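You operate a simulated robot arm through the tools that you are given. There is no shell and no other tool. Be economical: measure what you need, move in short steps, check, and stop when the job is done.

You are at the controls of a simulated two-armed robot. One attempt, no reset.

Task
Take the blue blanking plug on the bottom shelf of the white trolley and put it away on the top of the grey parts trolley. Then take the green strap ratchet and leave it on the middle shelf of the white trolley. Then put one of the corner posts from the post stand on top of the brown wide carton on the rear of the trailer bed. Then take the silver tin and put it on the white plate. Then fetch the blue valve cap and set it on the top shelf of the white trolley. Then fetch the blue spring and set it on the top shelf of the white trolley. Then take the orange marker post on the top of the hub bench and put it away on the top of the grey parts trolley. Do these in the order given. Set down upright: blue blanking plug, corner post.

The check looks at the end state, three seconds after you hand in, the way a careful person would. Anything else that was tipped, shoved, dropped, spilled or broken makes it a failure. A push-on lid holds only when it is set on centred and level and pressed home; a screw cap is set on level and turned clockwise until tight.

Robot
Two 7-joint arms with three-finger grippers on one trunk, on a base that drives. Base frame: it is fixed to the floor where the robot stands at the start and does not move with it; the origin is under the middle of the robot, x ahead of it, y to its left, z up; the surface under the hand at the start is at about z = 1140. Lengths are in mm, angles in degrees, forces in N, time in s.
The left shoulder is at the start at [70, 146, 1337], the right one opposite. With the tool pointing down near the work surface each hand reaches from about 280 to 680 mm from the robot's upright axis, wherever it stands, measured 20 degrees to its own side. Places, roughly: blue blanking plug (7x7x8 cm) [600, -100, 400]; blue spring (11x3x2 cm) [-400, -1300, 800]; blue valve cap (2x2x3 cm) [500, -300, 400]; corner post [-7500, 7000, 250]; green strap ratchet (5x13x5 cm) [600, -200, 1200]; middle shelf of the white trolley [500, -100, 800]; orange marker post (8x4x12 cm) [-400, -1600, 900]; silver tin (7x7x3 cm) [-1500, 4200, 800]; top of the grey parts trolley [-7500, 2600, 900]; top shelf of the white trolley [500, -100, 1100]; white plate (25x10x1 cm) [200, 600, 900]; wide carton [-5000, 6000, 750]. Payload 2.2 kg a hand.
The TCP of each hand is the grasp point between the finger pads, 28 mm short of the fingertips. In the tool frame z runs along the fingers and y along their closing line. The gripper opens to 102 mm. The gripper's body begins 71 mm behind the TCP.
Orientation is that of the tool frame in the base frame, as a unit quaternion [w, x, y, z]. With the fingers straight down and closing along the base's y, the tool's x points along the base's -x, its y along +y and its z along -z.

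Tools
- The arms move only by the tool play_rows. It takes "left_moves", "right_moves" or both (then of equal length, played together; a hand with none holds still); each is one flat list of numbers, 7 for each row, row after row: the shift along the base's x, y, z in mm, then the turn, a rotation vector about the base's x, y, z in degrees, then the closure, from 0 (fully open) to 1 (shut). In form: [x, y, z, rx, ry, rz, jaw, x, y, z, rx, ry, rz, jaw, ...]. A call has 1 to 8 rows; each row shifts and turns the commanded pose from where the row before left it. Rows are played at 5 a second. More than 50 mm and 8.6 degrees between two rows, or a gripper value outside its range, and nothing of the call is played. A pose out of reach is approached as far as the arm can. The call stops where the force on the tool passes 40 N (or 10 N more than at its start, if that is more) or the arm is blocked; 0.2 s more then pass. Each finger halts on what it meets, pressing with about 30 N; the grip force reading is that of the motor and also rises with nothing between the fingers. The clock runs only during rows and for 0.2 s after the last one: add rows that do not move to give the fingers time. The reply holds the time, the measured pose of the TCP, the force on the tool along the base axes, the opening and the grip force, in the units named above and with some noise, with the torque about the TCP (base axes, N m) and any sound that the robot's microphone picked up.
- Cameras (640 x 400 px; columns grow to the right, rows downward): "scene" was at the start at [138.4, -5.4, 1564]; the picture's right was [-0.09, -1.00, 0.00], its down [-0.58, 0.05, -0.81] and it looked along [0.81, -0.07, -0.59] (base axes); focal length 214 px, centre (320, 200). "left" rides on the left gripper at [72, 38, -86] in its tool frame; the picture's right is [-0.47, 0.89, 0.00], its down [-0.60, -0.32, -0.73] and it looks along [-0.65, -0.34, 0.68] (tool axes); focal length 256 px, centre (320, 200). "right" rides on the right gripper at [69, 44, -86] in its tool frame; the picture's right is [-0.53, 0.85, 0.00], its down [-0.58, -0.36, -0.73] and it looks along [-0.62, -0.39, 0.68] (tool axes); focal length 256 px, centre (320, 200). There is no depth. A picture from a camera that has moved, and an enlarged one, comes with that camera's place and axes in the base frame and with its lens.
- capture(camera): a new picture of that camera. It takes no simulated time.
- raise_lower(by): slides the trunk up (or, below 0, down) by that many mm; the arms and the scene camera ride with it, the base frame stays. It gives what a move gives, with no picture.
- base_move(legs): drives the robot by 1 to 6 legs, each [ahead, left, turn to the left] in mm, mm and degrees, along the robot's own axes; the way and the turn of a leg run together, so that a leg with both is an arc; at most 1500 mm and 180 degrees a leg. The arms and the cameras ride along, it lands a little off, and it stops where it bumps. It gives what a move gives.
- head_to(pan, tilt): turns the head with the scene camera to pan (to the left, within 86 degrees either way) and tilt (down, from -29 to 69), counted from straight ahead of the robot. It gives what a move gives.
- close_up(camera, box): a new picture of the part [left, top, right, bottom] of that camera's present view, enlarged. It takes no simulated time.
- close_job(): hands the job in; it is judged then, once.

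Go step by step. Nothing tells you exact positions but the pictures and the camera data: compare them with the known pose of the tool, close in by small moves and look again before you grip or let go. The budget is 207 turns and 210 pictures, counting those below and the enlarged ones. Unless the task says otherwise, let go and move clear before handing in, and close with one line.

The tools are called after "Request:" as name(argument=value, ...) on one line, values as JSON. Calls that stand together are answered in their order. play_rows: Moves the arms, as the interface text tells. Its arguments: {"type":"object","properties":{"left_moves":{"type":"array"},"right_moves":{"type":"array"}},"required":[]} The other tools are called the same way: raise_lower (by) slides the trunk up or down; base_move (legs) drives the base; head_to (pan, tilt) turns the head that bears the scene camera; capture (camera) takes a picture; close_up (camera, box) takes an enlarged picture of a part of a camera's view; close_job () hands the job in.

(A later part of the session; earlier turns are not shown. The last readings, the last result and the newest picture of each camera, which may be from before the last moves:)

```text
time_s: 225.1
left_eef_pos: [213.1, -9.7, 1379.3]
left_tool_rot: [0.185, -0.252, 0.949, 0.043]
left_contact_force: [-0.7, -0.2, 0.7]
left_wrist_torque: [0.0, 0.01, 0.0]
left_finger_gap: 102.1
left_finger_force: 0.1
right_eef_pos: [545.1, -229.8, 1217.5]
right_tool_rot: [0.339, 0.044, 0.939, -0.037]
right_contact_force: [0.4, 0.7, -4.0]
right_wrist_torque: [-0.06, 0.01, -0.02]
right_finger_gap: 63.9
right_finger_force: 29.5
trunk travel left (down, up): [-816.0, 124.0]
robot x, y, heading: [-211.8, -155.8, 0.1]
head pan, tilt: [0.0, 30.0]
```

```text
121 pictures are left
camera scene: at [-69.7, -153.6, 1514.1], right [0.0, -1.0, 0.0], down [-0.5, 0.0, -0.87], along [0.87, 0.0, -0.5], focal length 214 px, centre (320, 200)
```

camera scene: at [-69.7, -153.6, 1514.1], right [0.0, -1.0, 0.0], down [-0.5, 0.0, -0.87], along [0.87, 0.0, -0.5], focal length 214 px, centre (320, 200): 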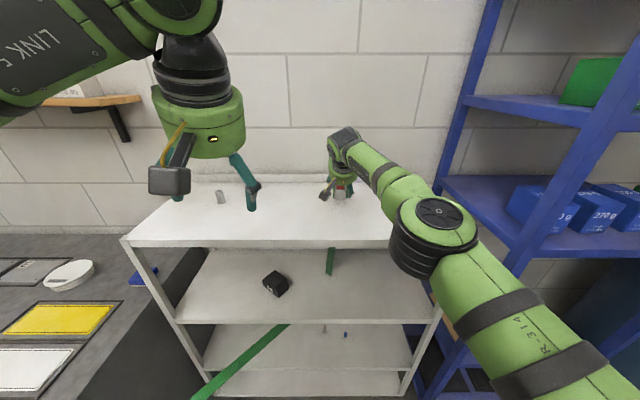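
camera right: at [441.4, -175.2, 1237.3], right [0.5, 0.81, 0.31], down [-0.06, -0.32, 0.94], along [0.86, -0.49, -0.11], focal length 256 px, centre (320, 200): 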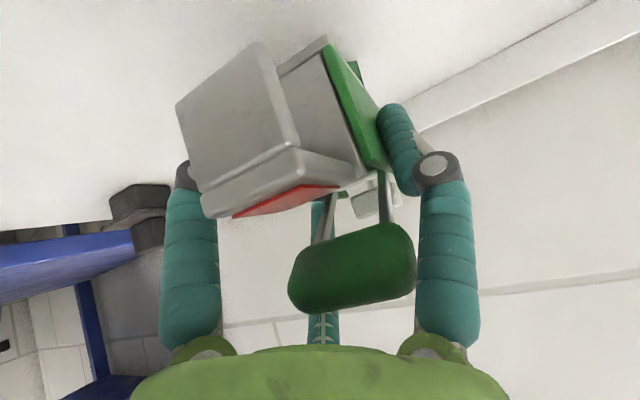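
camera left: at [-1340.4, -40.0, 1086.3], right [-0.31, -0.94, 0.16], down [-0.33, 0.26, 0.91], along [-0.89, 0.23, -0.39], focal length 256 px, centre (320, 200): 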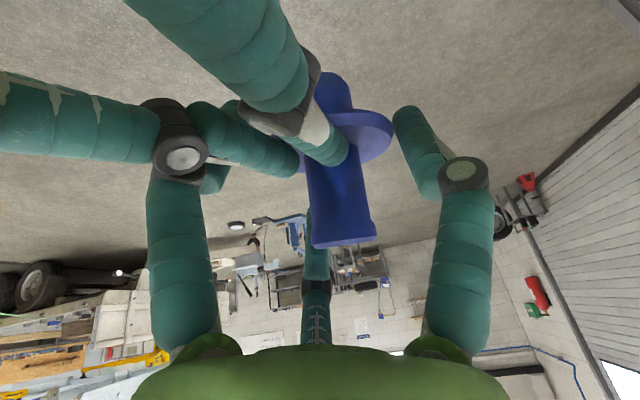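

The ratchet is held. I back out, lower the trunk to the middle-shelf level and look.

Request:
base_move(legs=[[-380, 0, 0]])

Request:
raise_lower(by=-340)

Request:
head_to(pan=0, tilt=25)

Request:
capture(camera="scene")

Request:
capture(camera="right")

```text
time_s: 227.5
left_eef_pos: [-163.3, -10.4, 1379.1]
left_tool_rot: [0.185, -0.251, 0.949, 0.043]
left_contact_force: [0.4, -0.2, 0.1]
left_wrist_torque: [0.03, 0.01, 0.0]
left_finger_gap: 102.2
left_finger_force: 0.0
right_eef_pos: [167.5, -232.8, 1216.6]
right_tool_rot: [0.34, 0.045, 0.938, -0.038]
right_contact_force: [0.0, -0.2, -3.8]
right_wrist_torque: [-0.02, 0.04, 0.04]
right_finger_gap: 64.1
right_finger_force: 29.8
trunk travel left (down, up): [-816.0, 124.0]
robot x, y, heading: [-588.0, -154.3, 0.0]
head pan, tilt: [0.0, 30.0]
```

```text
time_s: 230.8
left_eef_pos: [-166.9, -11.4, 1038.8]
left_tool_rot: [0.185, -0.25, 0.949, 0.043]
left_contact_force: [-0.3, -0.3, -0.1]
left_wrist_torque: [-0.01, 0.04, 0.01]
left_finger_gap: 102.2
left_finger_force: 0.0
right_eef_pos: [165.4, -232.8, 878.6]
right_tool_rot: [0.341, 0.045, 0.938, -0.038]
right_contact_force: [1.1, 0.9, -3.7]
right_wrist_torque: [-0.03, 0.05, -0.02]
right_finger_gap: 63.6
right_finger_force: 30.1
trunk travel left (down, up): [-476.0, 464.0]
robot x, y, heading: [-588.6, -156.0, 0.0]
head pan, tilt: [0.0, 30.0]
```

```text
time_s: 231.5
left_eef_pos: [-165.9, -10.7, 1039.9]
left_tool_rot: [0.186, -0.25, 0.949, 0.042]
left_contact_force: [0.4, 0.0, 0.4]
left_wrist_torque: [-0.03, 0.04, -0.03]
left_finger_gap: 101.8
left_finger_force: 0.1
right_eef_pos: [164.4, -231.3, 878.8]
right_tool_rot: [0.341, 0.044, 0.938, -0.037]
right_contact_force: [1.0, -0.1, -3.2]
right_wrist_torque: [-0.04, 0.03, 0.02]
right_finger_gap: 64.0
right_finger_force: 30.2
trunk travel left (down, up): [-476.0, 464.0]
robot x, y, heading: [-591.5, -154.5, -0.1]
head pan, tilt: [0.0, 25.0]
```

```text
120 pictures are left
camera scene: at [-448.6, -153.4, 1182.1], right [0.0, -1.0, 0.0], down [-0.42, 0.0, -0.91], along [0.91, 0.0, -0.42], focal length 214 px, centre (320, 200)
```

scene: 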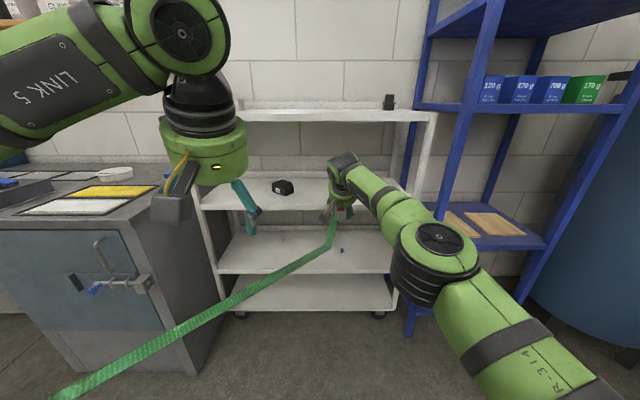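

```text
119 pictures are left
camera right: at [61.0, -176.1, 897.5], right [0.5, 0.81, 0.31], down [-0.06, -0.32, 0.94], along [0.86, -0.49, -0.11], focal length 256 px, centre (320, 200)
```

right: 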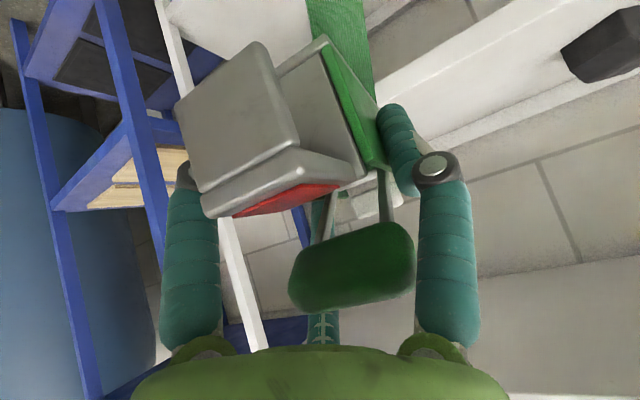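

The strap just trails along with the ratchet. I drive in over the middle shelf.

Request:
base_move(legs=[[305, 0, 0]])

Request:
capture(camera="scene")

Request:
capture(camera="right")

```text
time_s: 233.6
left_eef_pos: [135.2, -11.1, 1039.8]
left_tool_rot: [0.185, -0.252, 0.949, 0.043]
left_contact_force: [0.6, -0.1, -0.1]
left_wrist_torque: [0.0, 0.0, 0.0]
left_finger_gap: 101.9
left_finger_force: 0.0
right_eef_pos: [466.7, -230.9, 877.6]
right_tool_rot: [0.341, 0.044, 0.938, -0.037]
right_contact_force: [0.0, -0.2, -3.9]
right_wrist_torque: [-0.04, 0.01, 0.0]
right_finger_gap: 63.9
right_finger_force: 29.5
trunk travel left (down, up): [-476.0, 464.0]
robot x, y, heading: [-290.5, -157.1, -0.2]
head pan, tilt: [0.0, 25.0]
```

```text
118 pictures are left
camera scene: at [-146.4, -153.4, 1182.1], right [0.0, -1.0, 0.0], down [-0.42, 0.0, -0.91], along [0.91, 0.0, -0.42], focal length 214 px, centre (320, 200)
```

scene: 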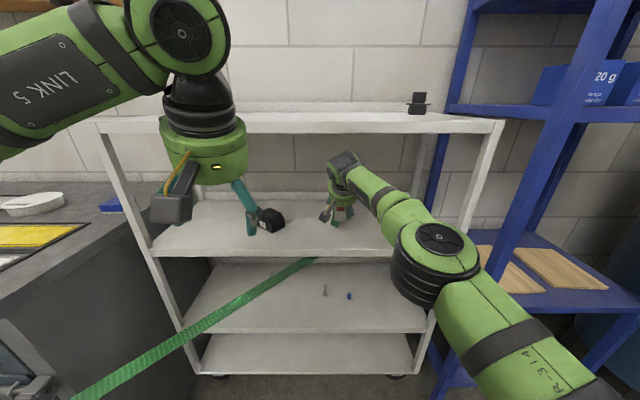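

```text
117 pictures are left
camera right: at [363.3, -175.1, 897.6], right [0.5, 0.81, 0.31], down [-0.06, -0.32, 0.94], along [0.86, -0.49, -0.11], focal length 256 px, centre (320, 200)
```

right: 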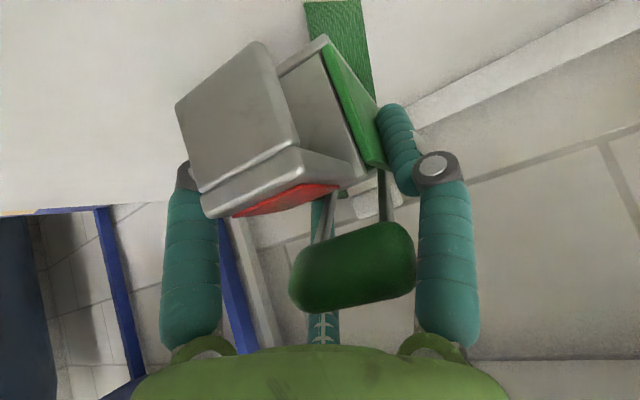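

Request:
raise_lower(by=-38)

Request:
capture(camera="right")

```text
time_s: 234.4
left_eef_pos: [135.1, -11.2, 1001.9]
left_tool_rot: [0.185, -0.251, 0.949, 0.043]
left_contact_force: [-0.9, 0.6, -0.1]
left_wrist_torque: [0.0, 0.01, -0.02]
left_finger_gap: 102.0
left_finger_force: 0.0
right_eef_pos: [465.8, -231.0, 840.1]
right_tool_rot: [0.341, 0.044, 0.938, -0.037]
right_contact_force: [0.6, 0.2, -3.5]
right_wrist_torque: [0.0, 0.03, 0.01]
right_finger_gap: 63.6
right_finger_force: 30.1
trunk travel left (down, up): [-438.0, 502.0]
robot x, y, heading: [-289.4, -158.5, 0.1]
head pan, tilt: [0.0, 25.0]
```

```text
116 pictures are left
camera right: at [362.7, -175.1, 859.9], right [0.5, 0.81, 0.31], down [-0.06, -0.32, 0.94], along [0.86, -0.49, -0.11], focal length 256 px, centre (320, 200)
```

right: 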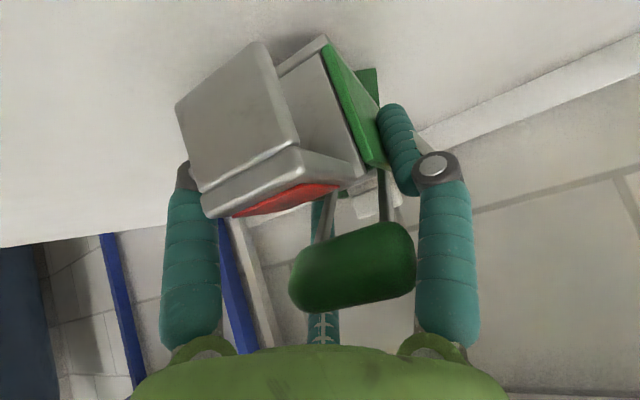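

Close now. I lower in small steps until I feel contact.

Request:
raise_lower(by=-10)

Request:
raise_lower(by=-6)

Request:
capture(camera="right")

```text
time_s: 235.0
left_eef_pos: [135.1, -10.7, 992.9]
left_tool_rot: [0.186, -0.251, 0.949, 0.043]
left_contact_force: [0.7, 0.0, 0.3]
left_wrist_torque: [0.0, -0.02, 0.0]
left_finger_gap: 101.9
left_finger_force: 0.1
right_eef_pos: [467.1, -230.8, 830.7]
right_tool_rot: [0.341, 0.044, 0.938, -0.037]
right_contact_force: [0.2, -0.3, -2.7]
right_wrist_torque: [-0.05, 0.03, -0.02]
right_finger_gap: 63.6
right_finger_force: 29.9
trunk travel left (down, up): [-428.0, 512.0]
robot x, y, heading: [-289.3, -153.3, 0.2]
head pan, tilt: [0.0, 25.0]
```

```text
time_s: 235.5
left_eef_pos: [134.2, -10.1, 986.0]
left_tool_rot: [0.185, -0.251, 0.949, 0.042]
left_contact_force: [-0.1, -0.4, -0.1]
left_wrist_torque: [-0.01, 0.0, 0.0]
left_finger_gap: 102.0
left_finger_force: 0.0
right_eef_pos: [466.4, -229.9, 824.7]
right_tool_rot: [0.342, 0.044, 0.938, -0.037]
right_contact_force: [-0.1, 0.8, -2.7]
right_wrist_torque: [-0.04, 0.07, 0.01]
right_finger_gap: 63.6
right_finger_force: 29.9
trunk travel left (down, up): [-422.0, 518.0]
robot x, y, heading: [-291.6, -154.1, 0.1]
head pan, tilt: [0.0, 25.0]
```

```text
115 pictures are left
camera right: at [363.0, -175.1, 843.8], right [0.5, 0.81, 0.31], down [-0.06, -0.32, 0.94], along [0.86, -0.49, -0.11], focal length 256 px, centre (320, 200)
```

right: 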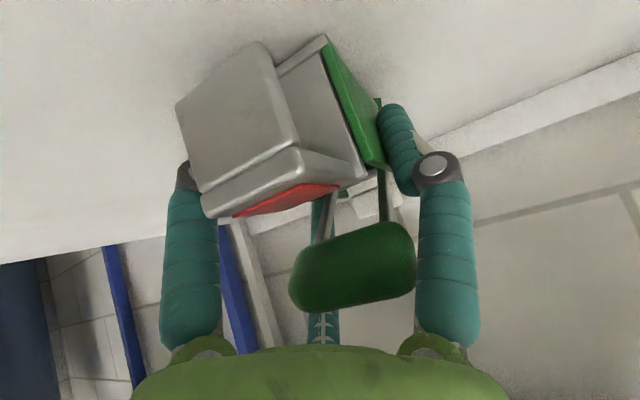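

Request:
raise_lower(by=-5)

Request:
raise_lower(by=-5)

Request:
capture(camera="right")

```text
time_s: 236.1
left_eef_pos: [133.2, -9.1, 981.9]
left_tool_rot: [0.186, -0.251, 0.949, 0.042]
left_contact_force: [0.0, -0.2, -0.7]
left_wrist_torque: [0.01, 0.0, 0.04]
left_finger_gap: 101.9
left_finger_force: 0.0
right_eef_pos: [465.8, -230.3, 823.5]
right_tool_rot: [0.345, 0.044, 0.937, -0.038]
right_contact_force: [5.5, 1.7, 14.0]
right_wrist_torque: [-0.36, 0.07, -0.04]
right_finger_gap: 63.8
right_finger_force: 30.3
trunk travel left (down, up): [-417.0, 523.0]
robot x, y, heading: [-290.0, -157.2, 0.2]
head pan, tilt: [0.0, 25.0]
```

```text
time_s: 236.6
left_eef_pos: [132.4, -10.4, 977.1]
left_tool_rot: [0.187, -0.251, 0.949, 0.042]
left_contact_force: [-0.4, 0.0, 0.7]
left_wrist_torque: [0.03, 0.02, 0.0]
left_finger_gap: 102.2
left_finger_force: 0.1
right_eef_pos: [464.6, -231.1, 824.7]
right_tool_rot: [0.349, 0.043, 0.935, -0.036]
right_contact_force: [10.9, 0.2, 29.8]
right_wrist_torque: [-0.63, 0.06, -0.14]
right_finger_gap: 64.0
right_finger_force: 30.4
trunk travel left (down, up): [-412.0, 528.0]
robot x, y, heading: [-291.1, -158.5, -0.1]
head pan, tilt: [0.0, 25.0]
```

```text
114 pictures are left
camera right: at [361.5, -175.2, 841.7], right [0.49, 0.81, 0.32], down [-0.08, -0.32, 0.94], along [0.87, -0.49, -0.09], focal length 256 px, centre (320, 200)
```

right: 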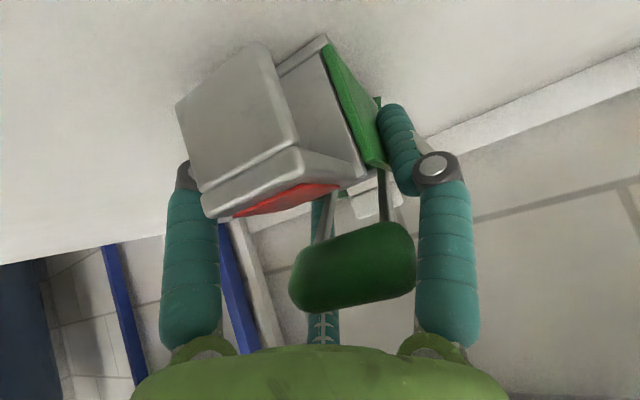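

Contact made (30 N). I ease up 8 mm to about zero load, then open.

Request:
raise_lower(by=9)

Request:
play_rows(right_moves=[0, 0, 0, 0, 0, 0, 0.3, 0, 0, 0, 0, 0, 0, 0.15, 0, 0, 0, 0, 0, 0, 0, 0, 0, 0, 0, 0, 0, 0])

Request:
capture(camera="right")

```text
time_s: 237.2
left_eef_pos: [134.1, -11.3, 985.2]
left_tool_rot: [0.186, -0.252, 0.949, 0.043]
left_contact_force: [-0.1, -0.4, -0.2]
left_wrist_torque: [0.0, -0.01, -0.02]
left_finger_gap: 102.0
left_finger_force: 0.1
right_eef_pos: [465.1, -231.9, 824.2]
right_tool_rot: [0.34, 0.045, 0.938, -0.038]
right_contact_force: [4.6, -1.0, 10.3]
right_wrist_torque: [-0.34, 0.04, 0.13]
right_finger_gap: 63.8
right_finger_force: 30.4
trunk travel left (down, up): [-421.0, 519.0]
robot x, y, heading: [-292.2, -158.1, 0.1]
head pan, tilt: [0.0, 25.0]
```

```text
time_s: 238.2
left_eef_pos: [134.7, -11.1, 984.6]
left_tool_rot: [0.185, -0.251, 0.949, 0.042]
left_contact_force: [-0.8, 0.2, 0.3]
left_wrist_torque: [-0.02, 0.01, 0.03]
left_finger_gap: 102.1
left_finger_force: 0.1
right_eef_pos: [465.4, -230.5, 823.2]
right_tool_rot: [0.342, 0.043, 0.938, -0.036]
right_contact_force: [0.7, 1.6, 1.3]
right_wrist_torque: [0.06, 0.07, -0.07]
right_finger_gap: 102.8
right_finger_force: 0.2
trunk travel left (down, up): [-421.0, 519.0]
robot x, y, heading: [-290.7, -156.3, 0.1]
head pan, tilt: [0.0, 25.0]
```

```text
113 pictures are left
camera right: at [362.2, -174.3, 843.0], right [0.5, 0.81, 0.31], down [-0.06, -0.32, 0.94], along [0.86, -0.49, -0.11], focal length 256 px, centre (320, 200)
```

right: 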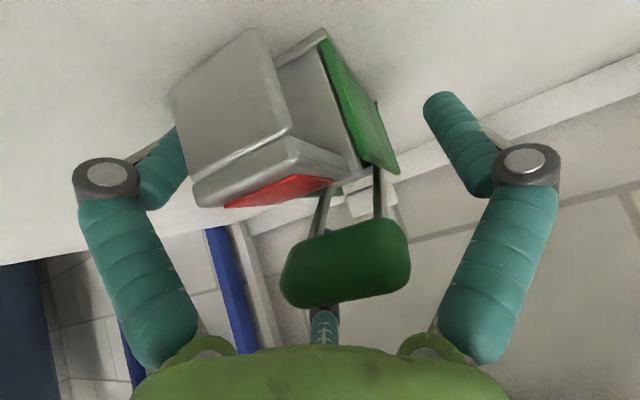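

Request:
play_rows(right_moves=[-20, 3, 22, 0, 0, 0, 0, -25, 4, 25, 0, 0, 0, 0, -35, 4, 15, 0, 0, 0, 0, -40, 0, 0, 0, 0, 0, 0])

Request:
base_move(legs=[[-350, 0, 0]])

Request:
capture(camera="scene")

Request:
close_up(camera="scene", box=[220, 120, 420, 245])

```text
time_s: 239.2
left_eef_pos: [132.8, -9.3, 986.2]
left_tool_rot: [0.186, -0.251, 0.949, 0.043]
left_contact_force: [0.0, -0.4, -0.3]
left_wrist_torque: [0.0, -0.03, -0.02]
left_finger_gap: 102.0
left_finger_force: 0.0
right_eef_pos: [344.7, -220.2, 885.5]
right_tool_rot: [0.341, 0.045, 0.938, -0.037]
right_contact_force: [-0.2, 0.7, 0.6]
right_wrist_torque: [0.0, -0.02, 0.01]
right_finger_gap: 101.9
right_finger_force: 0.1
trunk travel left (down, up): [-421.0, 519.0]
robot x, y, heading: [-290.0, -155.3, -0.2]
head pan, tilt: [0.0, 25.0]
```

```text
time_s: 241.5
left_eef_pos: [-217.8, -10.9, 984.4]
left_tool_rot: [0.185, -0.251, 0.949, 0.043]
left_contact_force: [0.0, -0.3, -0.9]
left_wrist_torque: [-0.05, 0.01, -0.01]
left_finger_gap: 101.9
left_finger_force: 0.2
right_eef_pos: [-9.6, -221.3, 886.2]
right_tool_rot: [0.34, 0.045, 0.939, -0.037]
right_contact_force: [-1.0, -0.5, -0.4]
right_wrist_torque: [0.02, -0.05, -0.01]
right_finger_gap: 101.8
right_finger_force: 0.1
trunk travel left (down, up): [-421.0, 519.0]
robot x, y, heading: [-644.4, -154.8, -0.4]
head pan, tilt: [0.0, 25.0]
```

```text
112 pictures are left
camera scene: at [-501.3, -153.3, 1127.3], right [0.0, -1.0, 0.0], down [-0.42, 0.0, -0.91], along [0.91, 0.0, -0.42], focal length 214 px, centre (320, 200)
```

scene: 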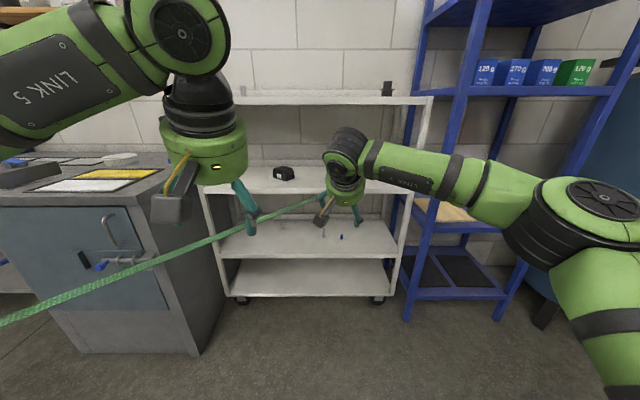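

```text
3.20 times, centred on (320, 182) of scene
camera zoom: at [-501.3, -153.3, 1127.3], right [0.0, -1.0, 0.0], down [-0.42, 0.0, -0.91], along [0.91, 0.0, -0.42], focal length 686 px, centre (320, 256)
```

zoom: 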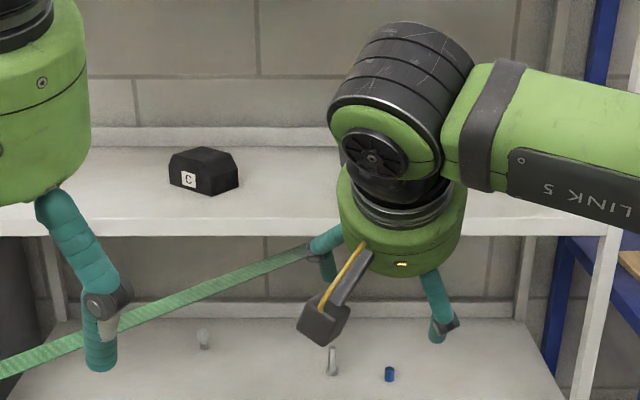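

The ratchet is placed (hidden behind my hand now; I'll confirm later). Next the corner post: I raise the trunk and drive back down the hall and north toward the post stand.

Request:
raise_lower(by=300)

Request:
close_up(camera="scene", box=[220, 160, 420, 285])

Request:
base_move(legs=[[0, 0, 180], [1400, 0, 0], [1400, 0, 0], [1400, 0, 0], [1450, 0, 0], [0, 0, -90]])

Request:
head_to(pan=0, tilt=12)

Request:
capture(camera="scene")

```text
time_s: 244.5
left_eef_pos: [-218.5, -12.7, 1284.2]
left_tool_rot: [0.185, -0.251, 0.949, 0.043]
left_contact_force: [0.3, 0.8, 0.6]
left_wrist_torque: [-0.03, 0.0, -0.02]
left_finger_gap: 101.7
left_finger_force: 0.0
right_eef_pos: [-8.6, -221.4, 1186.3]
right_tool_rot: [0.341, 0.045, 0.938, -0.037]
right_contact_force: [-1.3, 0.5, 0.2]
right_wrist_torque: [0.0, -0.02, 0.0]
right_finger_gap: 102.0
right_finger_force: 0.1
trunk travel left (down, up): [-721.0, 219.0]
robot x, y, heading: [-644.5, -157.2, -0.1]
head pan, tilt: [0.0, 25.0]
```

```text
3.20 times, centred on (320, 222) of scene
camera zoom: at [-500.9, -153.3, 1427.2], right [0.0, -1.0, 0.0], down [-0.42, 0.0, -0.91], along [0.91, 0.0, -0.42], focal length 686 px, centre (320, 128)
```

zoom: 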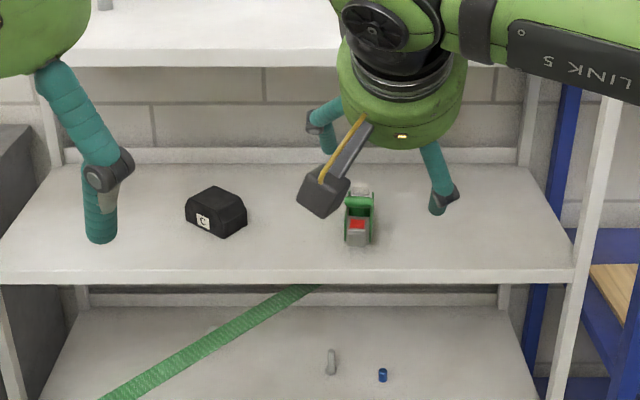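

```text
time_s: 282.5
left_eef_pos: [-6422.8, 324.4, 1283.9]
left_tool_rot: [-0.103, 0.845, -0.5, -0.161]
left_contact_force: [0.1, -0.6, -0.2]
left_wrist_torque: [-0.01, -0.01, -0.05]
left_finger_gap: 102.1
left_finger_force: 0.0
right_eef_pos: [-6209.7, 530.6, 1185.3]
right_tool_rot: [0.269, -0.627, 0.699, 0.213]
right_contact_force: [-0.1, 0.1, -0.1]
right_wrist_torque: [-0.01, -0.01, -0.01]
right_finger_gap: 101.9
right_finger_force: 0.0
trunk travel left (down, up): [-721.0, 219.0]
robot x, y, heading: [-6280.9, -102.6, 89.2]
head pan, tilt: [0.0, 25.0]
```

```text
time_s: 283.3
left_eef_pos: [-6422.9, 324.3, 1284.7]
left_tool_rot: [-0.103, 0.845, -0.5, -0.16]
left_contact_force: [-0.4, 1.2, 0.5]
left_wrist_torque: [-0.01, 0.02, -0.01]
left_finger_gap: 102.0
left_finger_force: 0.0
right_eef_pos: [-6209.6, 531.5, 1185.7]
right_tool_rot: [0.269, -0.627, 0.699, 0.213]
right_contact_force: [-0.7, 0.5, 0.2]
right_wrist_torque: [0.01, 0.0, 0.0]
right_finger_gap: 102.1
right_finger_force: 0.0
trunk travel left (down, up): [-721.0, 219.0]
robot x, y, heading: [-6283.9, -101.0, 89.6]
head pan, tilt: [0.0, 12.0]
```

```text
109 pictures are left
camera scene: at [-6280.5, 41.6, 1448.3], right [1.0, -0.01, 0.0], down [0.0, -0.21, -0.98], along [0.01, 0.98, -0.21], focal length 214 px, centre (320, 200)
```

scene: 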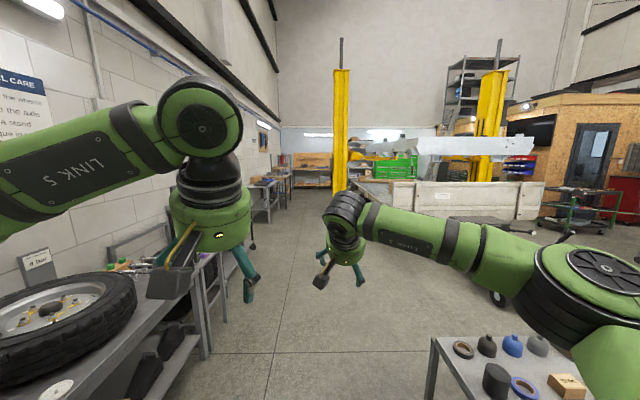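

The ratchet is confirmed standing on the middle shelf. I continue north, keeping a little left to clear the lift post.

Request:
base_move(legs=[[1400, 150, 0], [1450, 0, 0], [1400, 0, 0]])

Request:
head_to(pan=15, tilt=18)

Request:
capture(camera="scene")

Request:
head_to(pan=-45, tilt=15)

Request:
capture(camera="scene")

```text
time_s: 303.7
left_eef_pos: [-6509.1, 4571.5, 1283.9]
left_tool_rot: [-0.102, 0.842, -0.505, -0.16]
left_contact_force: [0.4, 1.0, -0.5]
left_wrist_torque: [0.02, -0.01, -0.02]
left_finger_gap: 102.1
left_finger_force: 0.0
right_eef_pos: [-6294.0, 4777.3, 1185.6]
right_tool_rot: [0.271, -0.622, 0.704, 0.211]
right_contact_force: [-0.8, 0.4, -0.1]
right_wrist_torque: [0.0, -0.04, 0.0]
right_finger_gap: 102.2
right_finger_force: 0.0
trunk travel left (down, up): [-721.0, 219.0]
robot x, y, heading: [-6373.7, 4145.9, 88.1]
head pan, tilt: [0.0, 12.0]
```

```text
time_s: 304.4
left_eef_pos: [-6508.7, 4573.3, 1284.9]
left_tool_rot: [-0.103, 0.842, -0.505, -0.16]
left_contact_force: [-0.7, -0.5, 0.1]
left_wrist_torque: [-0.01, -0.01, 0.01]
left_finger_gap: 101.8
left_finger_force: 0.1
right_eef_pos: [-6294.0, 4777.5, 1185.5]
right_tool_rot: [0.27, -0.622, 0.704, 0.21]
right_contact_force: [1.0, 1.2, -0.2]
right_wrist_torque: [-0.03, -0.01, -0.02]
right_finger_gap: 101.9
right_finger_force: 0.1
trunk travel left (down, up): [-721.0, 219.0]
robot x, y, heading: [-6374.3, 4142.1, 88.6]
head pan, tilt: [15.0, 18.0]
```

```text
108 pictures are left
camera scene: at [-6394.7, 4286.9, 1438.6], right [0.97, 0.23, 0.0], down [0.07, -0.3, -0.95], along [-0.22, 0.93, -0.31], focal length 214 px, centre (320, 200)
```

scene: 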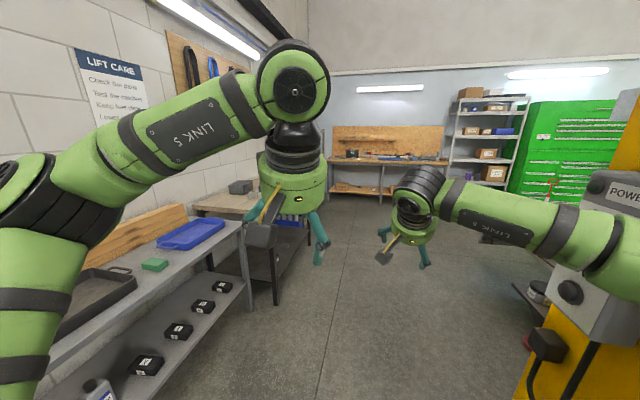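

```text
time_s: 305.7
left_eef_pos: [-6509.5, 4572.7, 1284.1]
left_tool_rot: [-0.103, 0.842, -0.505, -0.16]
left_contact_force: [-0.4, 0.3, 0.4]
left_wrist_torque: [-0.03, 0.02, -0.01]
left_finger_gap: 101.9
left_finger_force: 0.0
right_eef_pos: [-6293.4, 4777.4, 1186.1]
right_tool_rot: [0.27, -0.623, 0.703, 0.211]
right_contact_force: [0.6, -0.1, -0.3]
right_wrist_torque: [-0.02, 0.02, 0.0]
right_finger_gap: 102.1
right_finger_force: 0.1
trunk travel left (down, up): [-721.0, 219.0]
robot x, y, heading: [-6379.7, 4144.8, 88.2]
head pan, tilt: [-45.0, 15.0]
```

```text
107 pictures are left
camera scene: at [-6305.4, 4260.2, 1443.4], right [0.69, -0.73, 0.0], down [-0.19, -0.18, -0.97], along [0.7, 0.66, -0.26], focal length 214 px, centre (320, 200)
```

scene: 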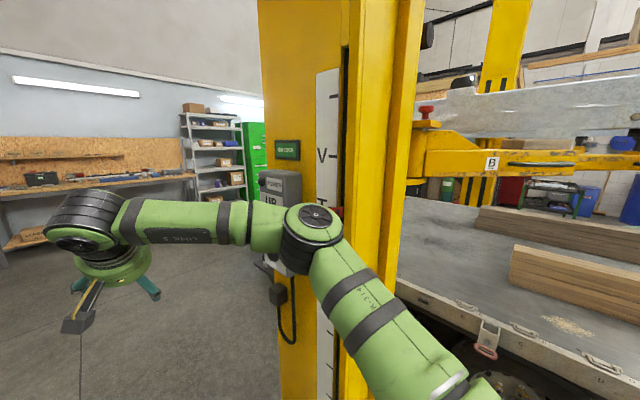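

The right elbow is close to the lift post. I slide left 250 mm, then go forward.

Request:
base_move(legs=[[0, 250, 1.5], [1300, 0, 0]])

Request:
head_to(pan=40, tilt=25)

Request:
capture(camera="scene")

Request:
head_to(pan=-50, tilt=20)

Request:
capture(camera="scene")

```text
time_s: 313.7
left_eef_pos: [-6763.2, 5874.0, 1285.5]
left_tool_rot: [-0.101, 0.847, -0.496, -0.161]
left_contact_force: [-0.2, -0.5, 1.1]
left_wrist_torque: [0.01, -0.02, 0.04]
left_finger_gap: 101.9
left_finger_force: 0.1
right_eef_pos: [-6553.2, 6081.9, 1186.0]
right_tool_rot: [0.268, -0.63, 0.697, 0.214]
right_contact_force: [-0.3, 0.0, 0.7]
right_wrist_torque: [0.0, 0.04, -0.03]
right_finger_gap: 101.9
right_finger_force: 0.0
trunk travel left (down, up): [-721.0, 219.0]
robot x, y, heading: [-6622.9, 5449.8, 89.5]
head pan, tilt: [-45.0, 15.0]
```

```text
time_s: 315.3
left_eef_pos: [-6763.4, 5875.2, 1283.8]
left_tool_rot: [-0.1, 0.847, -0.496, -0.161]
left_contact_force: [0.3, -0.3, 0.2]
left_wrist_torque: [-0.02, 0.0, 0.01]
left_finger_gap: 102.0
left_finger_force: 0.1
right_eef_pos: [-6553.3, 6082.9, 1185.8]
right_tool_rot: [0.268, -0.631, 0.696, 0.214]
right_contact_force: [0.6, 1.1, 0.0]
right_wrist_torque: [0.0, 0.0, -0.01]
right_finger_gap: 101.7
right_finger_force: 0.2
trunk travel left (down, up): [-721.0, 219.0]
robot x, y, heading: [-6621.8, 5445.7, 89.6]
head pan, tilt: [40.0, 25.0]
```

```text
106 pictures are left
camera scene: at [-6678.7, 5570.3, 1427.2], right [0.77, 0.64, 0.0], down [0.27, -0.33, -0.91], along [-0.58, 0.7, -0.42], focal length 214 px, centre (320, 200)
```

scene: 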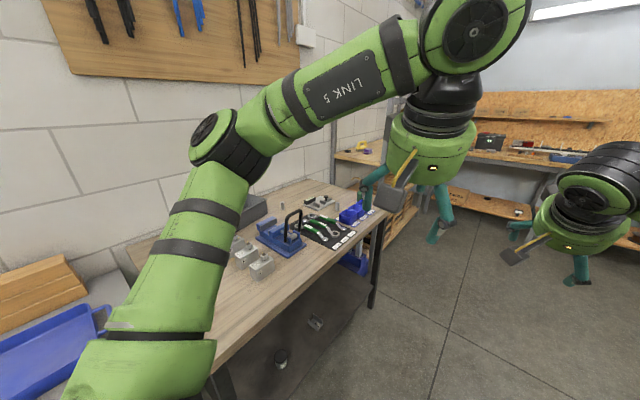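

```text
time_s: 316.9
left_eef_pos: [-6763.7, 5873.9, 1284.9]
left_tool_rot: [-0.101, 0.847, -0.497, -0.161]
left_contact_force: [0.3, 0.1, 0.5]
left_wrist_torque: [0.0, 0.0, 0.0]
left_finger_gap: 101.9
left_finger_force: 0.1
right_eef_pos: [-6553.5, 6082.2, 1186.3]
right_tool_rot: [0.268, -0.631, 0.696, 0.214]
right_contact_force: [1.0, 0.6, -0.3]
right_wrist_torque: [0.02, -0.01, 0.0]
right_finger_gap: 102.1
right_finger_force: 0.0
trunk travel left (down, up): [-721.0, 219.0]
robot x, y, heading: [-6620.4, 5447.9, 89.5]
head pan, tilt: [-50.0, 20.0]
```

```text
105 pictures are left
camera scene: at [-6548.3, 5558.8, 1435.3], right [0.64, -0.77, 0.0], down [-0.26, -0.22, -0.94], along [0.72, 0.6, -0.34], focal length 214 px, centre (320, 200)
```

scene: 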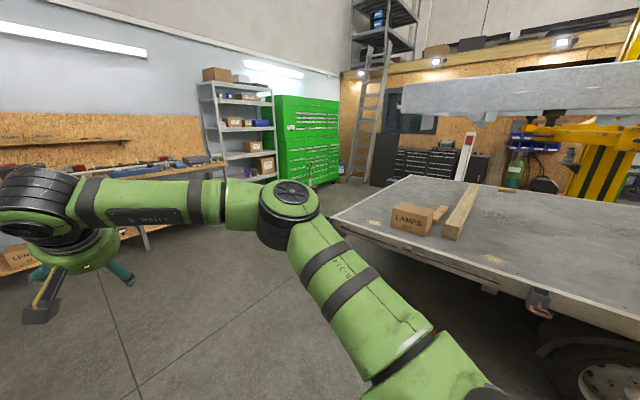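

The carton ("LAMPS") is on the trailer's rear corner. The post stand should be just past the workbench on the left; I go forward and look.

Request:
base_move(legs=[[1150, 0, 0]])

Request:
head_to(pan=70, tilt=40)

Request:
capture(camera="scene")

```text
time_s: 322.7
left_eef_pos: [-6771.0, 7007.8, 1285.3]
left_tool_rot: [-0.101, 0.851, -0.49, -0.161]
left_contact_force: [0.2, -0.4, -0.6]
left_wrist_torque: [0.03, 0.01, 0.01]
left_finger_gap: 102.1
left_finger_force: 0.1
right_eef_pos: [-6563.7, 7220.3, 1185.3]
right_tool_rot: [0.266, -0.635, 0.692, 0.216]
right_contact_force: [-0.1, 0.1, 0.2]
right_wrist_torque: [-0.02, -0.03, 0.01]
right_finger_gap: 101.8
right_finger_force: 0.0
trunk travel left (down, up): [-721.0, 219.0]
robot x, y, heading: [-6625.3, 6587.5, 90.6]
head pan, tilt: [-50.0, 20.0]
```

```text
time_s: 324.7
left_eef_pos: [-6771.0, 7008.7, 1284.7]
left_tool_rot: [-0.1, 0.851, -0.49, -0.161]
left_contact_force: [-1.2, 0.7, 0.1]
left_wrist_torque: [-0.02, -0.02, 0.01]
left_finger_gap: 102.0
left_finger_force: 0.0
right_eef_pos: [-6562.3, 7219.6, 1185.2]
right_tool_rot: [0.266, -0.635, 0.692, 0.216]
right_contact_force: [0.3, 0.0, 0.2]
right_wrist_torque: [0.01, 0.0, 0.0]
right_finger_gap: 101.8
right_finger_force: 0.0
trunk travel left (down, up): [-721.0, 219.0]
robot x, y, heading: [-6622.7, 6584.6, 90.7]
head pan, tilt: [70.0, 40.0]
```

```text
104 pictures are left
camera scene: at [-6701.7, 6664.8, 1403.9], right [0.34, 0.94, 0.0], down [0.61, -0.22, -0.77], along [-0.72, 0.26, -0.64], focal length 214 px, centre (320, 200)
```

scene: 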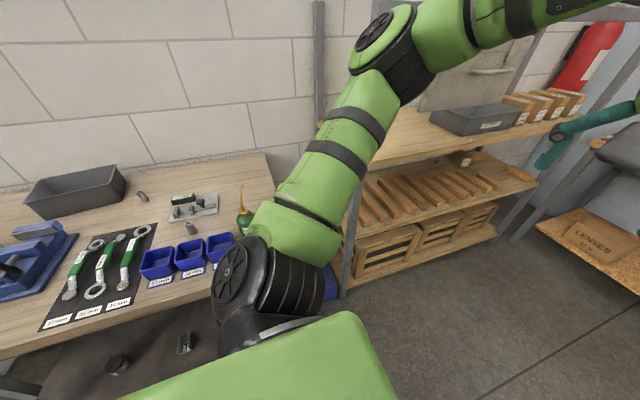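

Request:
base_move(legs=[[300, -250, 0], [0, 0, 90]])

Request:
head_to(pan=0, tilt=35)

Request:
capture(camera="scene")

```text
time_s: 331.0
left_eef_pos: [-6796.0, 6734.3, 1285.4]
left_tool_rot: [0.045, 0.947, 0.258, -0.185]
left_contact_force: [-0.7, -0.5, 0.0]
left_wrist_torque: [0.0, 0.01, 0.0]
left_finger_gap: 102.0
left_finger_force: 0.0
right_eef_pos: [-7010.7, 6939.8, 1185.4]
right_tool_rot: [-0.034, 0.939, -0.036, -0.341]
right_contact_force: [0.2, 0.3, -0.1]
right_wrist_torque: [-0.01, 0.01, 0.03]
right_finger_gap: 102.1
right_finger_force: 0.1
trunk travel left (down, up): [-721.0, 219.0]
robot x, y, heading: [-6372.6, 6885.3, -179.1]
head pan, tilt: [70.0, 40.0]
```

```text
time_s: 332.4
left_eef_pos: [-6796.8, 6734.2, 1284.4]
left_tool_rot: [0.044, 0.947, 0.258, -0.184]
left_contact_force: [0.4, -0.6, -0.4]
left_wrist_torque: [-0.04, 0.03, 0.03]
left_finger_gap: 102.2
left_finger_force: 0.2
right_eef_pos: [-7010.0, 6939.9, 1185.6]
right_tool_rot: [-0.035, 0.939, -0.037, -0.341]
right_contact_force: [-0.4, 0.7, 0.5]
right_wrist_torque: [0.01, 0.0, -0.01]
right_finger_gap: 102.0
right_finger_force: 0.1
trunk travel left (down, up): [-721.0, 219.0]
robot x, y, heading: [-6374.9, 6887.1, -179.1]
head pan, tilt: [0.0, 35.0]
```

```text
103 pictures are left
camera scene: at [-6510.6, 6885.2, 1411.5], right [-0.02, 1.0, 0.0], down [0.57, 0.01, -0.82], along [-0.82, -0.01, -0.57], focal length 214 px, centre (320, 200)
```

scene: 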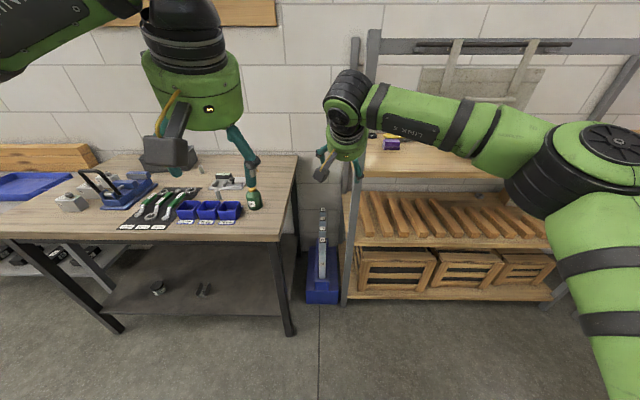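

The blue post stand with grey posts is on the floor between the workbench and the rack. Zooming in.

Request:
close_up(camera="scene", box=[280, 190, 360, 310])

```text
3.33 times, centred on (320, 250) of scene
camera zoom: at [-6510.6, 6885.2, 1411.5], right [-0.02, 1.0, 0.0], down [0.57, 0.01, -0.82], along [-0.82, -0.01, -0.57], focal length 715 px, centre (320, 33)
```

zoom: 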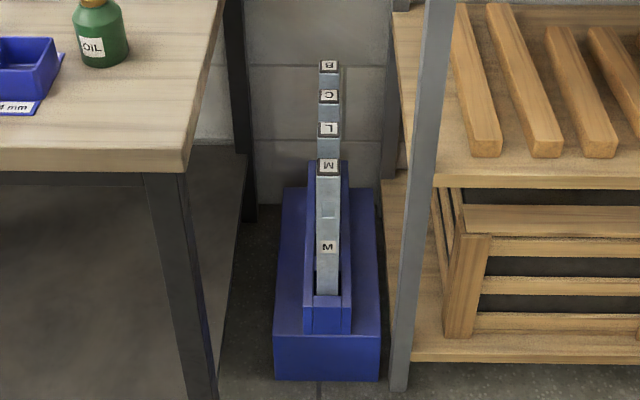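

The posts (40 mm square, labelled M, L, C, B) stand upright in the stand at y≈6893; the front one "M" is near x≈-7375. I tuck the left hand and lower the trunk for a look.

Request:
play_rows(left_moves=[44, -25, 0, 0, 0, 0, 0, 44, -25, 0, 0, 0, 0, 0, 44, -25, 0, 0, 0, 0, 0, 44, -25, 0, 0, 0, 0, 0])

Request:
raise_lower(by=-400)

Request:
raise_lower(by=-130)

Request:
head_to(pan=-5, tilt=20)

Request:
capture(camera="scene")

Request:
capture(camera="right")

```text
refused: row 1 steps farther than a row can; nothing moved
```

```text
time_s: 336.2
left_eef_pos: [-6797.0, 6734.8, 885.1]
left_tool_rot: [0.045, 0.947, 0.258, -0.184]
left_contact_force: [0.6, -0.4, 0.1]
left_wrist_torque: [0.0, -0.02, -0.02]
left_finger_gap: 102.0
left_finger_force: 0.0
right_eef_pos: [-7010.2, 6939.9, 785.5]
right_tool_rot: [-0.035, 0.939, -0.037, -0.341]
right_contact_force: [1.0, -0.8, 0.0]
right_wrist_torque: [-0.01, 0.02, -0.02]
right_finger_gap: 101.9
right_finger_force: 0.0
trunk travel left (down, up): [-321.0, 619.0]
robot x, y, heading: [-6379.2, 6887.7, -179.0]
head pan, tilt: [0.0, 35.0]
```

```text
time_s: 337.8
left_eef_pos: [-6797.4, 6733.5, 755.6]
left_tool_rot: [0.044, 0.947, 0.258, -0.185]
left_contact_force: [-0.7, -0.7, 0.2]
left_wrist_torque: [0.01, 0.01, 0.01]
left_finger_gap: 101.8
left_finger_force: 0.1
right_eef_pos: [-7010.8, 6940.2, 655.7]
right_tool_rot: [-0.035, 0.939, -0.037, -0.341]
right_contact_force: [-0.1, 0.6, -0.1]
right_wrist_torque: [0.01, -0.01, -0.02]
right_finger_gap: 102.1
right_finger_force: 0.1
trunk travel left (down, up): [-191.0, 749.0]
robot x, y, heading: [-6375.8, 6887.3, -179.3]
head pan, tilt: [0.0, 35.0]
```

```text
time_s: 338.6
left_eef_pos: [-6796.9, 6732.8, 754.0]
left_tool_rot: [0.044, 0.947, 0.258, -0.185]
left_contact_force: [0.1, 0.9, 0.5]
left_wrist_torque: [-0.01, -0.01, 0.03]
left_finger_gap: 102.0
left_finger_force: 0.1
right_eef_pos: [-7010.7, 6939.9, 655.6]
right_tool_rot: [-0.035, 0.938, -0.037, -0.342]
right_contact_force: [0.4, 0.8, -0.6]
right_wrist_torque: [0.02, 0.0, -0.01]
right_finger_gap: 102.4
right_finger_force: 0.0
trunk travel left (down, up): [-191.0, 749.0]
robot x, y, heading: [-6370.9, 6887.3, -178.9]
head pan, tilt: [-5.0, 20.0]
```

```text
101 pictures are left
camera scene: at [-6515.4, 6893.4, 905.2], right [0.07, 1.0, 0.0], down [0.34, -0.02, -0.94], along [-0.94, 0.07, -0.34], focal length 214 px, centre (320, 200)
```

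scene: 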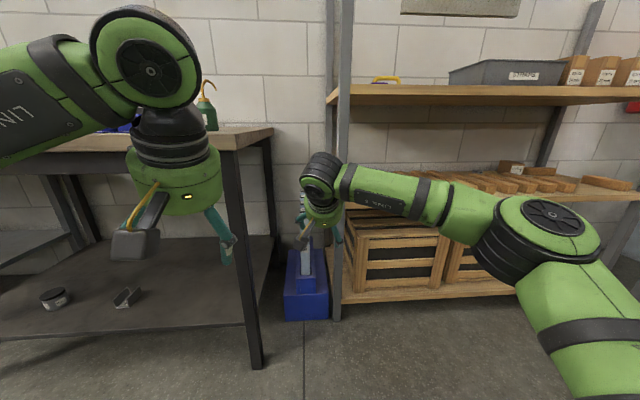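

```text
100 pictures are left
camera right: at [-6907.4, 6885.7, 675.0], right [-0.49, -0.82, 0.31], down [0.06, 0.32, 0.94], along [-0.87, 0.48, -0.11], focal length 256 px, centre (320, 200)
```

right: 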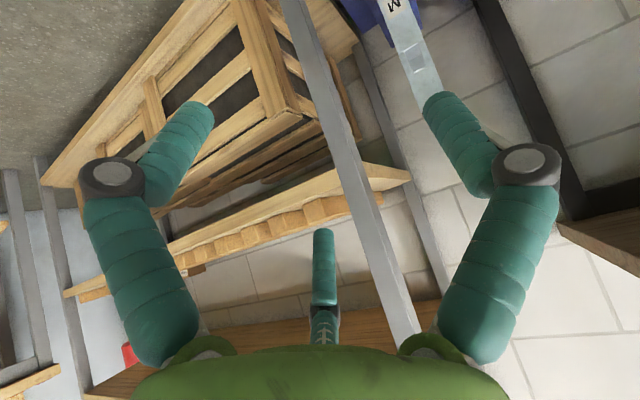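

Request:
play_rows(left_moves=[40, -22, 0, 0, 0, 0, 0, 40, -22, 0, 0, 0, 0, 0, 40, -22, 0, 0, 0, 0, 0, 40, -22, 0, 0, 0, 0, 0], right_moves=[0, -12, 0, 0, 0, 4, 0, 0, -12, 0, 0, 0, 4, 0, 0, -12, 0, 0, 0, 0, 0, 0, -10, 0, 0, 0, 0, 0])

Request:
capture(camera="right")

Request:
close_up(camera="scene", box=[260, 160, 380, 330])

```text
time_s: 339.6
left_eef_pos: [-6637.5, 6647.2, 754.5]
left_tool_rot: [0.045, 0.947, 0.259, -0.184]
left_contact_force: [-0.1, 0.7, -1.0]
left_wrist_torque: [-0.01, -0.01, -0.03]
left_finger_gap: 101.9
left_finger_force: 0.1
right_eef_pos: [-7009.2, 6892.3, 655.6]
right_tool_rot: [-0.011, 0.939, 0.029, -0.342]
right_contact_force: [1.0, -0.9, 0.3]
right_wrist_torque: [0.03, 0.01, 0.01]
right_finger_gap: 101.9
right_finger_force: 0.0
trunk travel left (down, up): [-191.0, 749.0]
robot x, y, heading: [-6369.4, 6885.3, -179.2]
head pan, tilt: [-5.0, 20.0]
```

```text
99 pictures are left
camera right: at [-6900.2, 6853.6, 674.9], right [-0.37, -0.88, 0.31], down [0.01, 0.33, 0.94], along [-0.93, 0.35, -0.11], focal length 256 px, centre (320, 200)
```

right: 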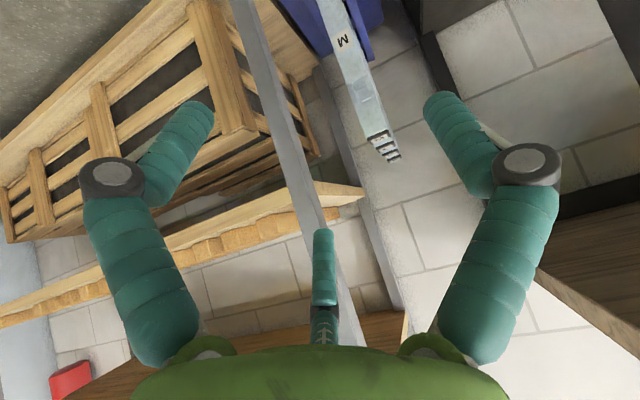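

```text
2.35 times, centred on (320, 245) of scene
camera zoom: at [-6514.9, 6893.0, 905.4], right [0.07, 1.0, 0.0], down [0.34, -0.02, -0.94], along [-0.94, 0.07, -0.34], focal length 505 px, centre (320, 94)
```

zoom: 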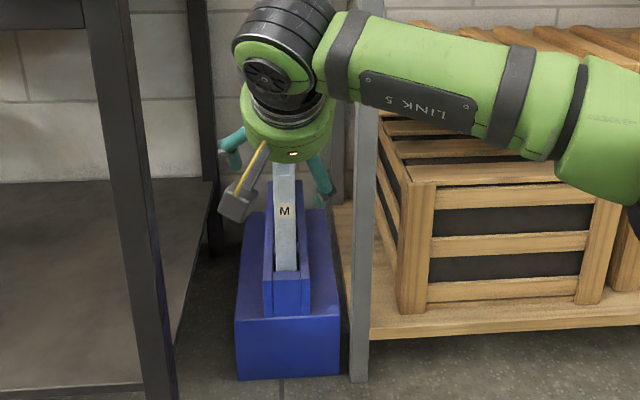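

Front post M: centre ≈(-7357,6886), top z≈557. I lower a bit more and drive in so the hand is just short of it.

Request:
raise_lower(by=-30)

Request:
base_move(legs=[[220, 0, -0.8]])

Request:
capture(camera="right")

Request:
capture(camera="scene")

```text
time_s: 340.4
left_eef_pos: [-6638.7, 6647.2, 725.4]
left_tool_rot: [0.045, 0.947, 0.258, -0.184]
left_contact_force: [-0.5, 0.0, -0.3]
left_wrist_torque: [0.0, -0.01, -0.02]
left_finger_gap: 101.9
left_finger_force: 0.1
right_eef_pos: [-7011.4, 6893.2, 625.1]
right_tool_rot: [-0.011, 0.939, 0.029, -0.343]
right_contact_force: [-0.1, 0.4, -0.3]
right_wrist_torque: [0.0, 0.02, 0.0]
right_finger_gap: 102.3
right_finger_force: 0.0
trunk travel left (down, up): [-161.0, 779.0]
robot x, y, heading: [-6374.3, 6883.4, -178.8]
head pan, tilt: [-5.0, 20.0]
```

```text
time_s: 342.0
left_eef_pos: [-6860.4, 6647.5, 724.9]
left_tool_rot: [0.044, 0.949, 0.252, -0.184]
left_contact_force: [-0.2, -0.6, 0.6]
left_wrist_torque: [-0.01, 0.03, 0.02]
left_finger_gap: 102.0
left_finger_force: 0.0
right_eef_pos: [-7229.0, 6900.2, 624.6]
right_tool_rot: [-0.013, 0.939, 0.022, -0.342]
right_contact_force: [0.3, 0.3, 0.6]
right_wrist_torque: [0.0, 0.0, 0.01]
right_finger_gap: 102.0
right_finger_force: 0.0
trunk travel left (down, up): [-161.0, 779.0]
robot x, y, heading: [-6589.6, 6882.1, -179.9]
head pan, tilt: [-5.0, 20.0]
```

```text
97 pictures are left
camera right: at [-7119.6, 6859.0, 644.6], right [-0.38, -0.87, 0.31], down [0.02, 0.33, 0.94], along [-0.93, 0.36, -0.11], focal length 256 px, centre (320, 200)
```

right: 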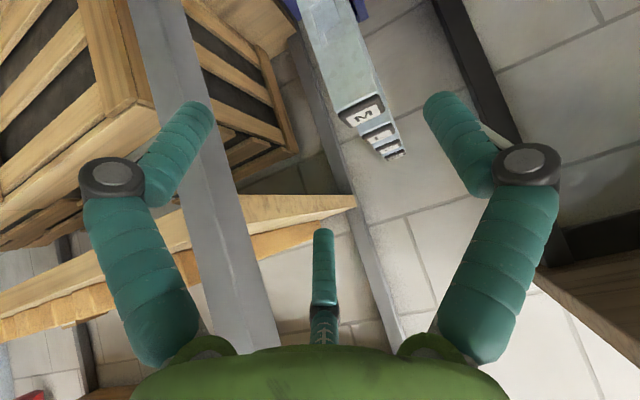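

```text
96 pictures are left
camera scene: at [-6733.8, 6893.2, 875.3], right [0.08, 1.0, 0.0], down [0.34, -0.03, -0.94], along [-0.94, 0.08, -0.34], focal length 214 px, centre (320, 200)
```

scene: 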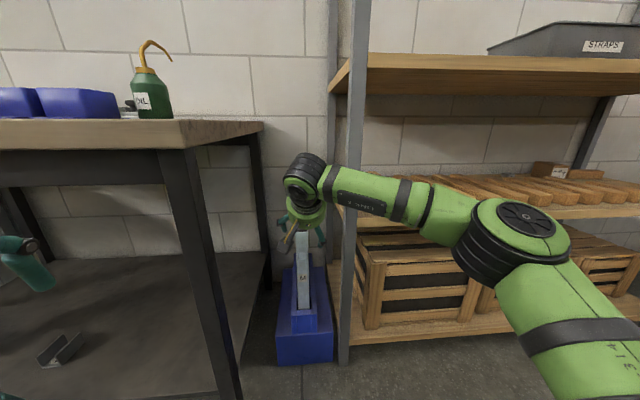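

Request:
play_rows(right_moves=[-30, -8, -12, 0, 0, 0, 0, -30, -8, -12, 0, 0, 0, 0, -21, 0, -25, 0, 0, 0, 0])

Request:
capture(camera="right")

```text
time_s: 342.8
left_eef_pos: [-6859.6, 6647.9, 724.6]
left_tool_rot: [0.043, 0.949, 0.252, -0.185]
left_contact_force: [0.1, 0.1, 0.0]
left_wrist_torque: [-0.01, 0.04, -0.02]
left_finger_gap: 102.0
left_finger_force: 0.1
right_eef_pos: [-7309.1, 6883.5, 575.8]
right_tool_rot: [-0.012, 0.939, 0.025, -0.343]
right_contact_force: [-0.3, 0.3, -0.9]
right_wrist_torque: [-0.01, 0.03, 0.03]
right_finger_gap: 101.7
right_finger_force: 0.0
trunk travel left (down, up): [-161.0, 779.0]
robot x, y, heading: [-6591.7, 6885.6, -179.9]
head pan, tilt: [-5.0, 20.0]
```

```text
95 pictures are left
camera right: at [-7200.1, 6842.9, 595.1], right [-0.38, -0.87, 0.31], down [0.02, 0.33, 0.94], along [-0.93, 0.36, -0.11], focal length 256 px, centre (320, 200)
```

right: 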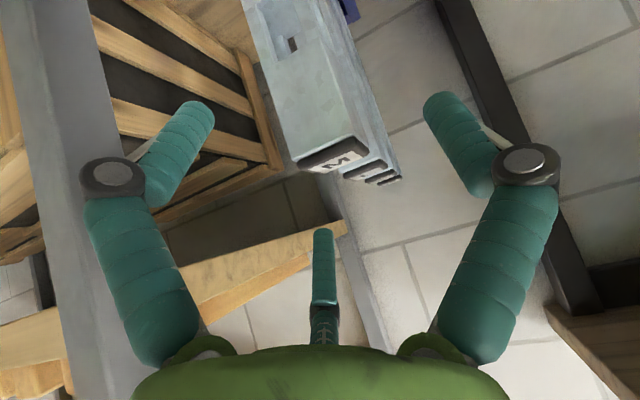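

Request:
play_rows(right_moves=[-18, -1, -22, 0, 0, 0, 0, -18, -1, -22, 0, 0, 0, 0])

Request:
capture(camera="right")

```text
time_s: 343.4
left_eef_pos: [-6858.4, 6647.5, 725.2]
left_tool_rot: [0.044, 0.949, 0.252, -0.185]
left_contact_force: [-0.7, -0.3, -0.4]
left_wrist_torque: [0.01, 0.01, -0.02]
left_finger_gap: 101.9
left_finger_force: 0.0
right_eef_pos: [-7334.6, 6885.5, 537.1]
right_tool_rot: [-0.013, 0.939, 0.023, -0.344]
right_contact_force: [0.0, 0.5, 0.0]
right_wrist_torque: [-0.02, 0.03, 0.03]
right_finger_gap: 101.9
right_finger_force: 0.2
right hand out of reach, approached as far as the arm can: row 2
trunk travel left (down, up): [-161.0, 779.0]
robot x, y, heading: [-6595.0, 6885.0, -179.9]
head pan, tilt: [-5.0, 20.0]
```

```text
94 pictures are left
camera right: at [-7225.5, 6843.6, 556.7], right [-0.38, -0.87, 0.31], down [0.02, 0.33, 0.94], along [-0.93, 0.36, -0.11], focal length 256 px, centre (320, 200)
```

right: 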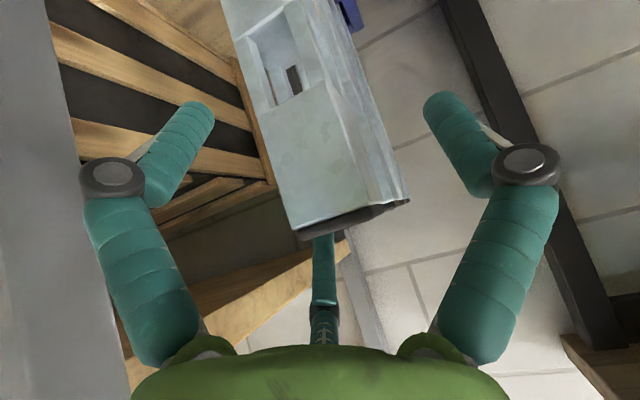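

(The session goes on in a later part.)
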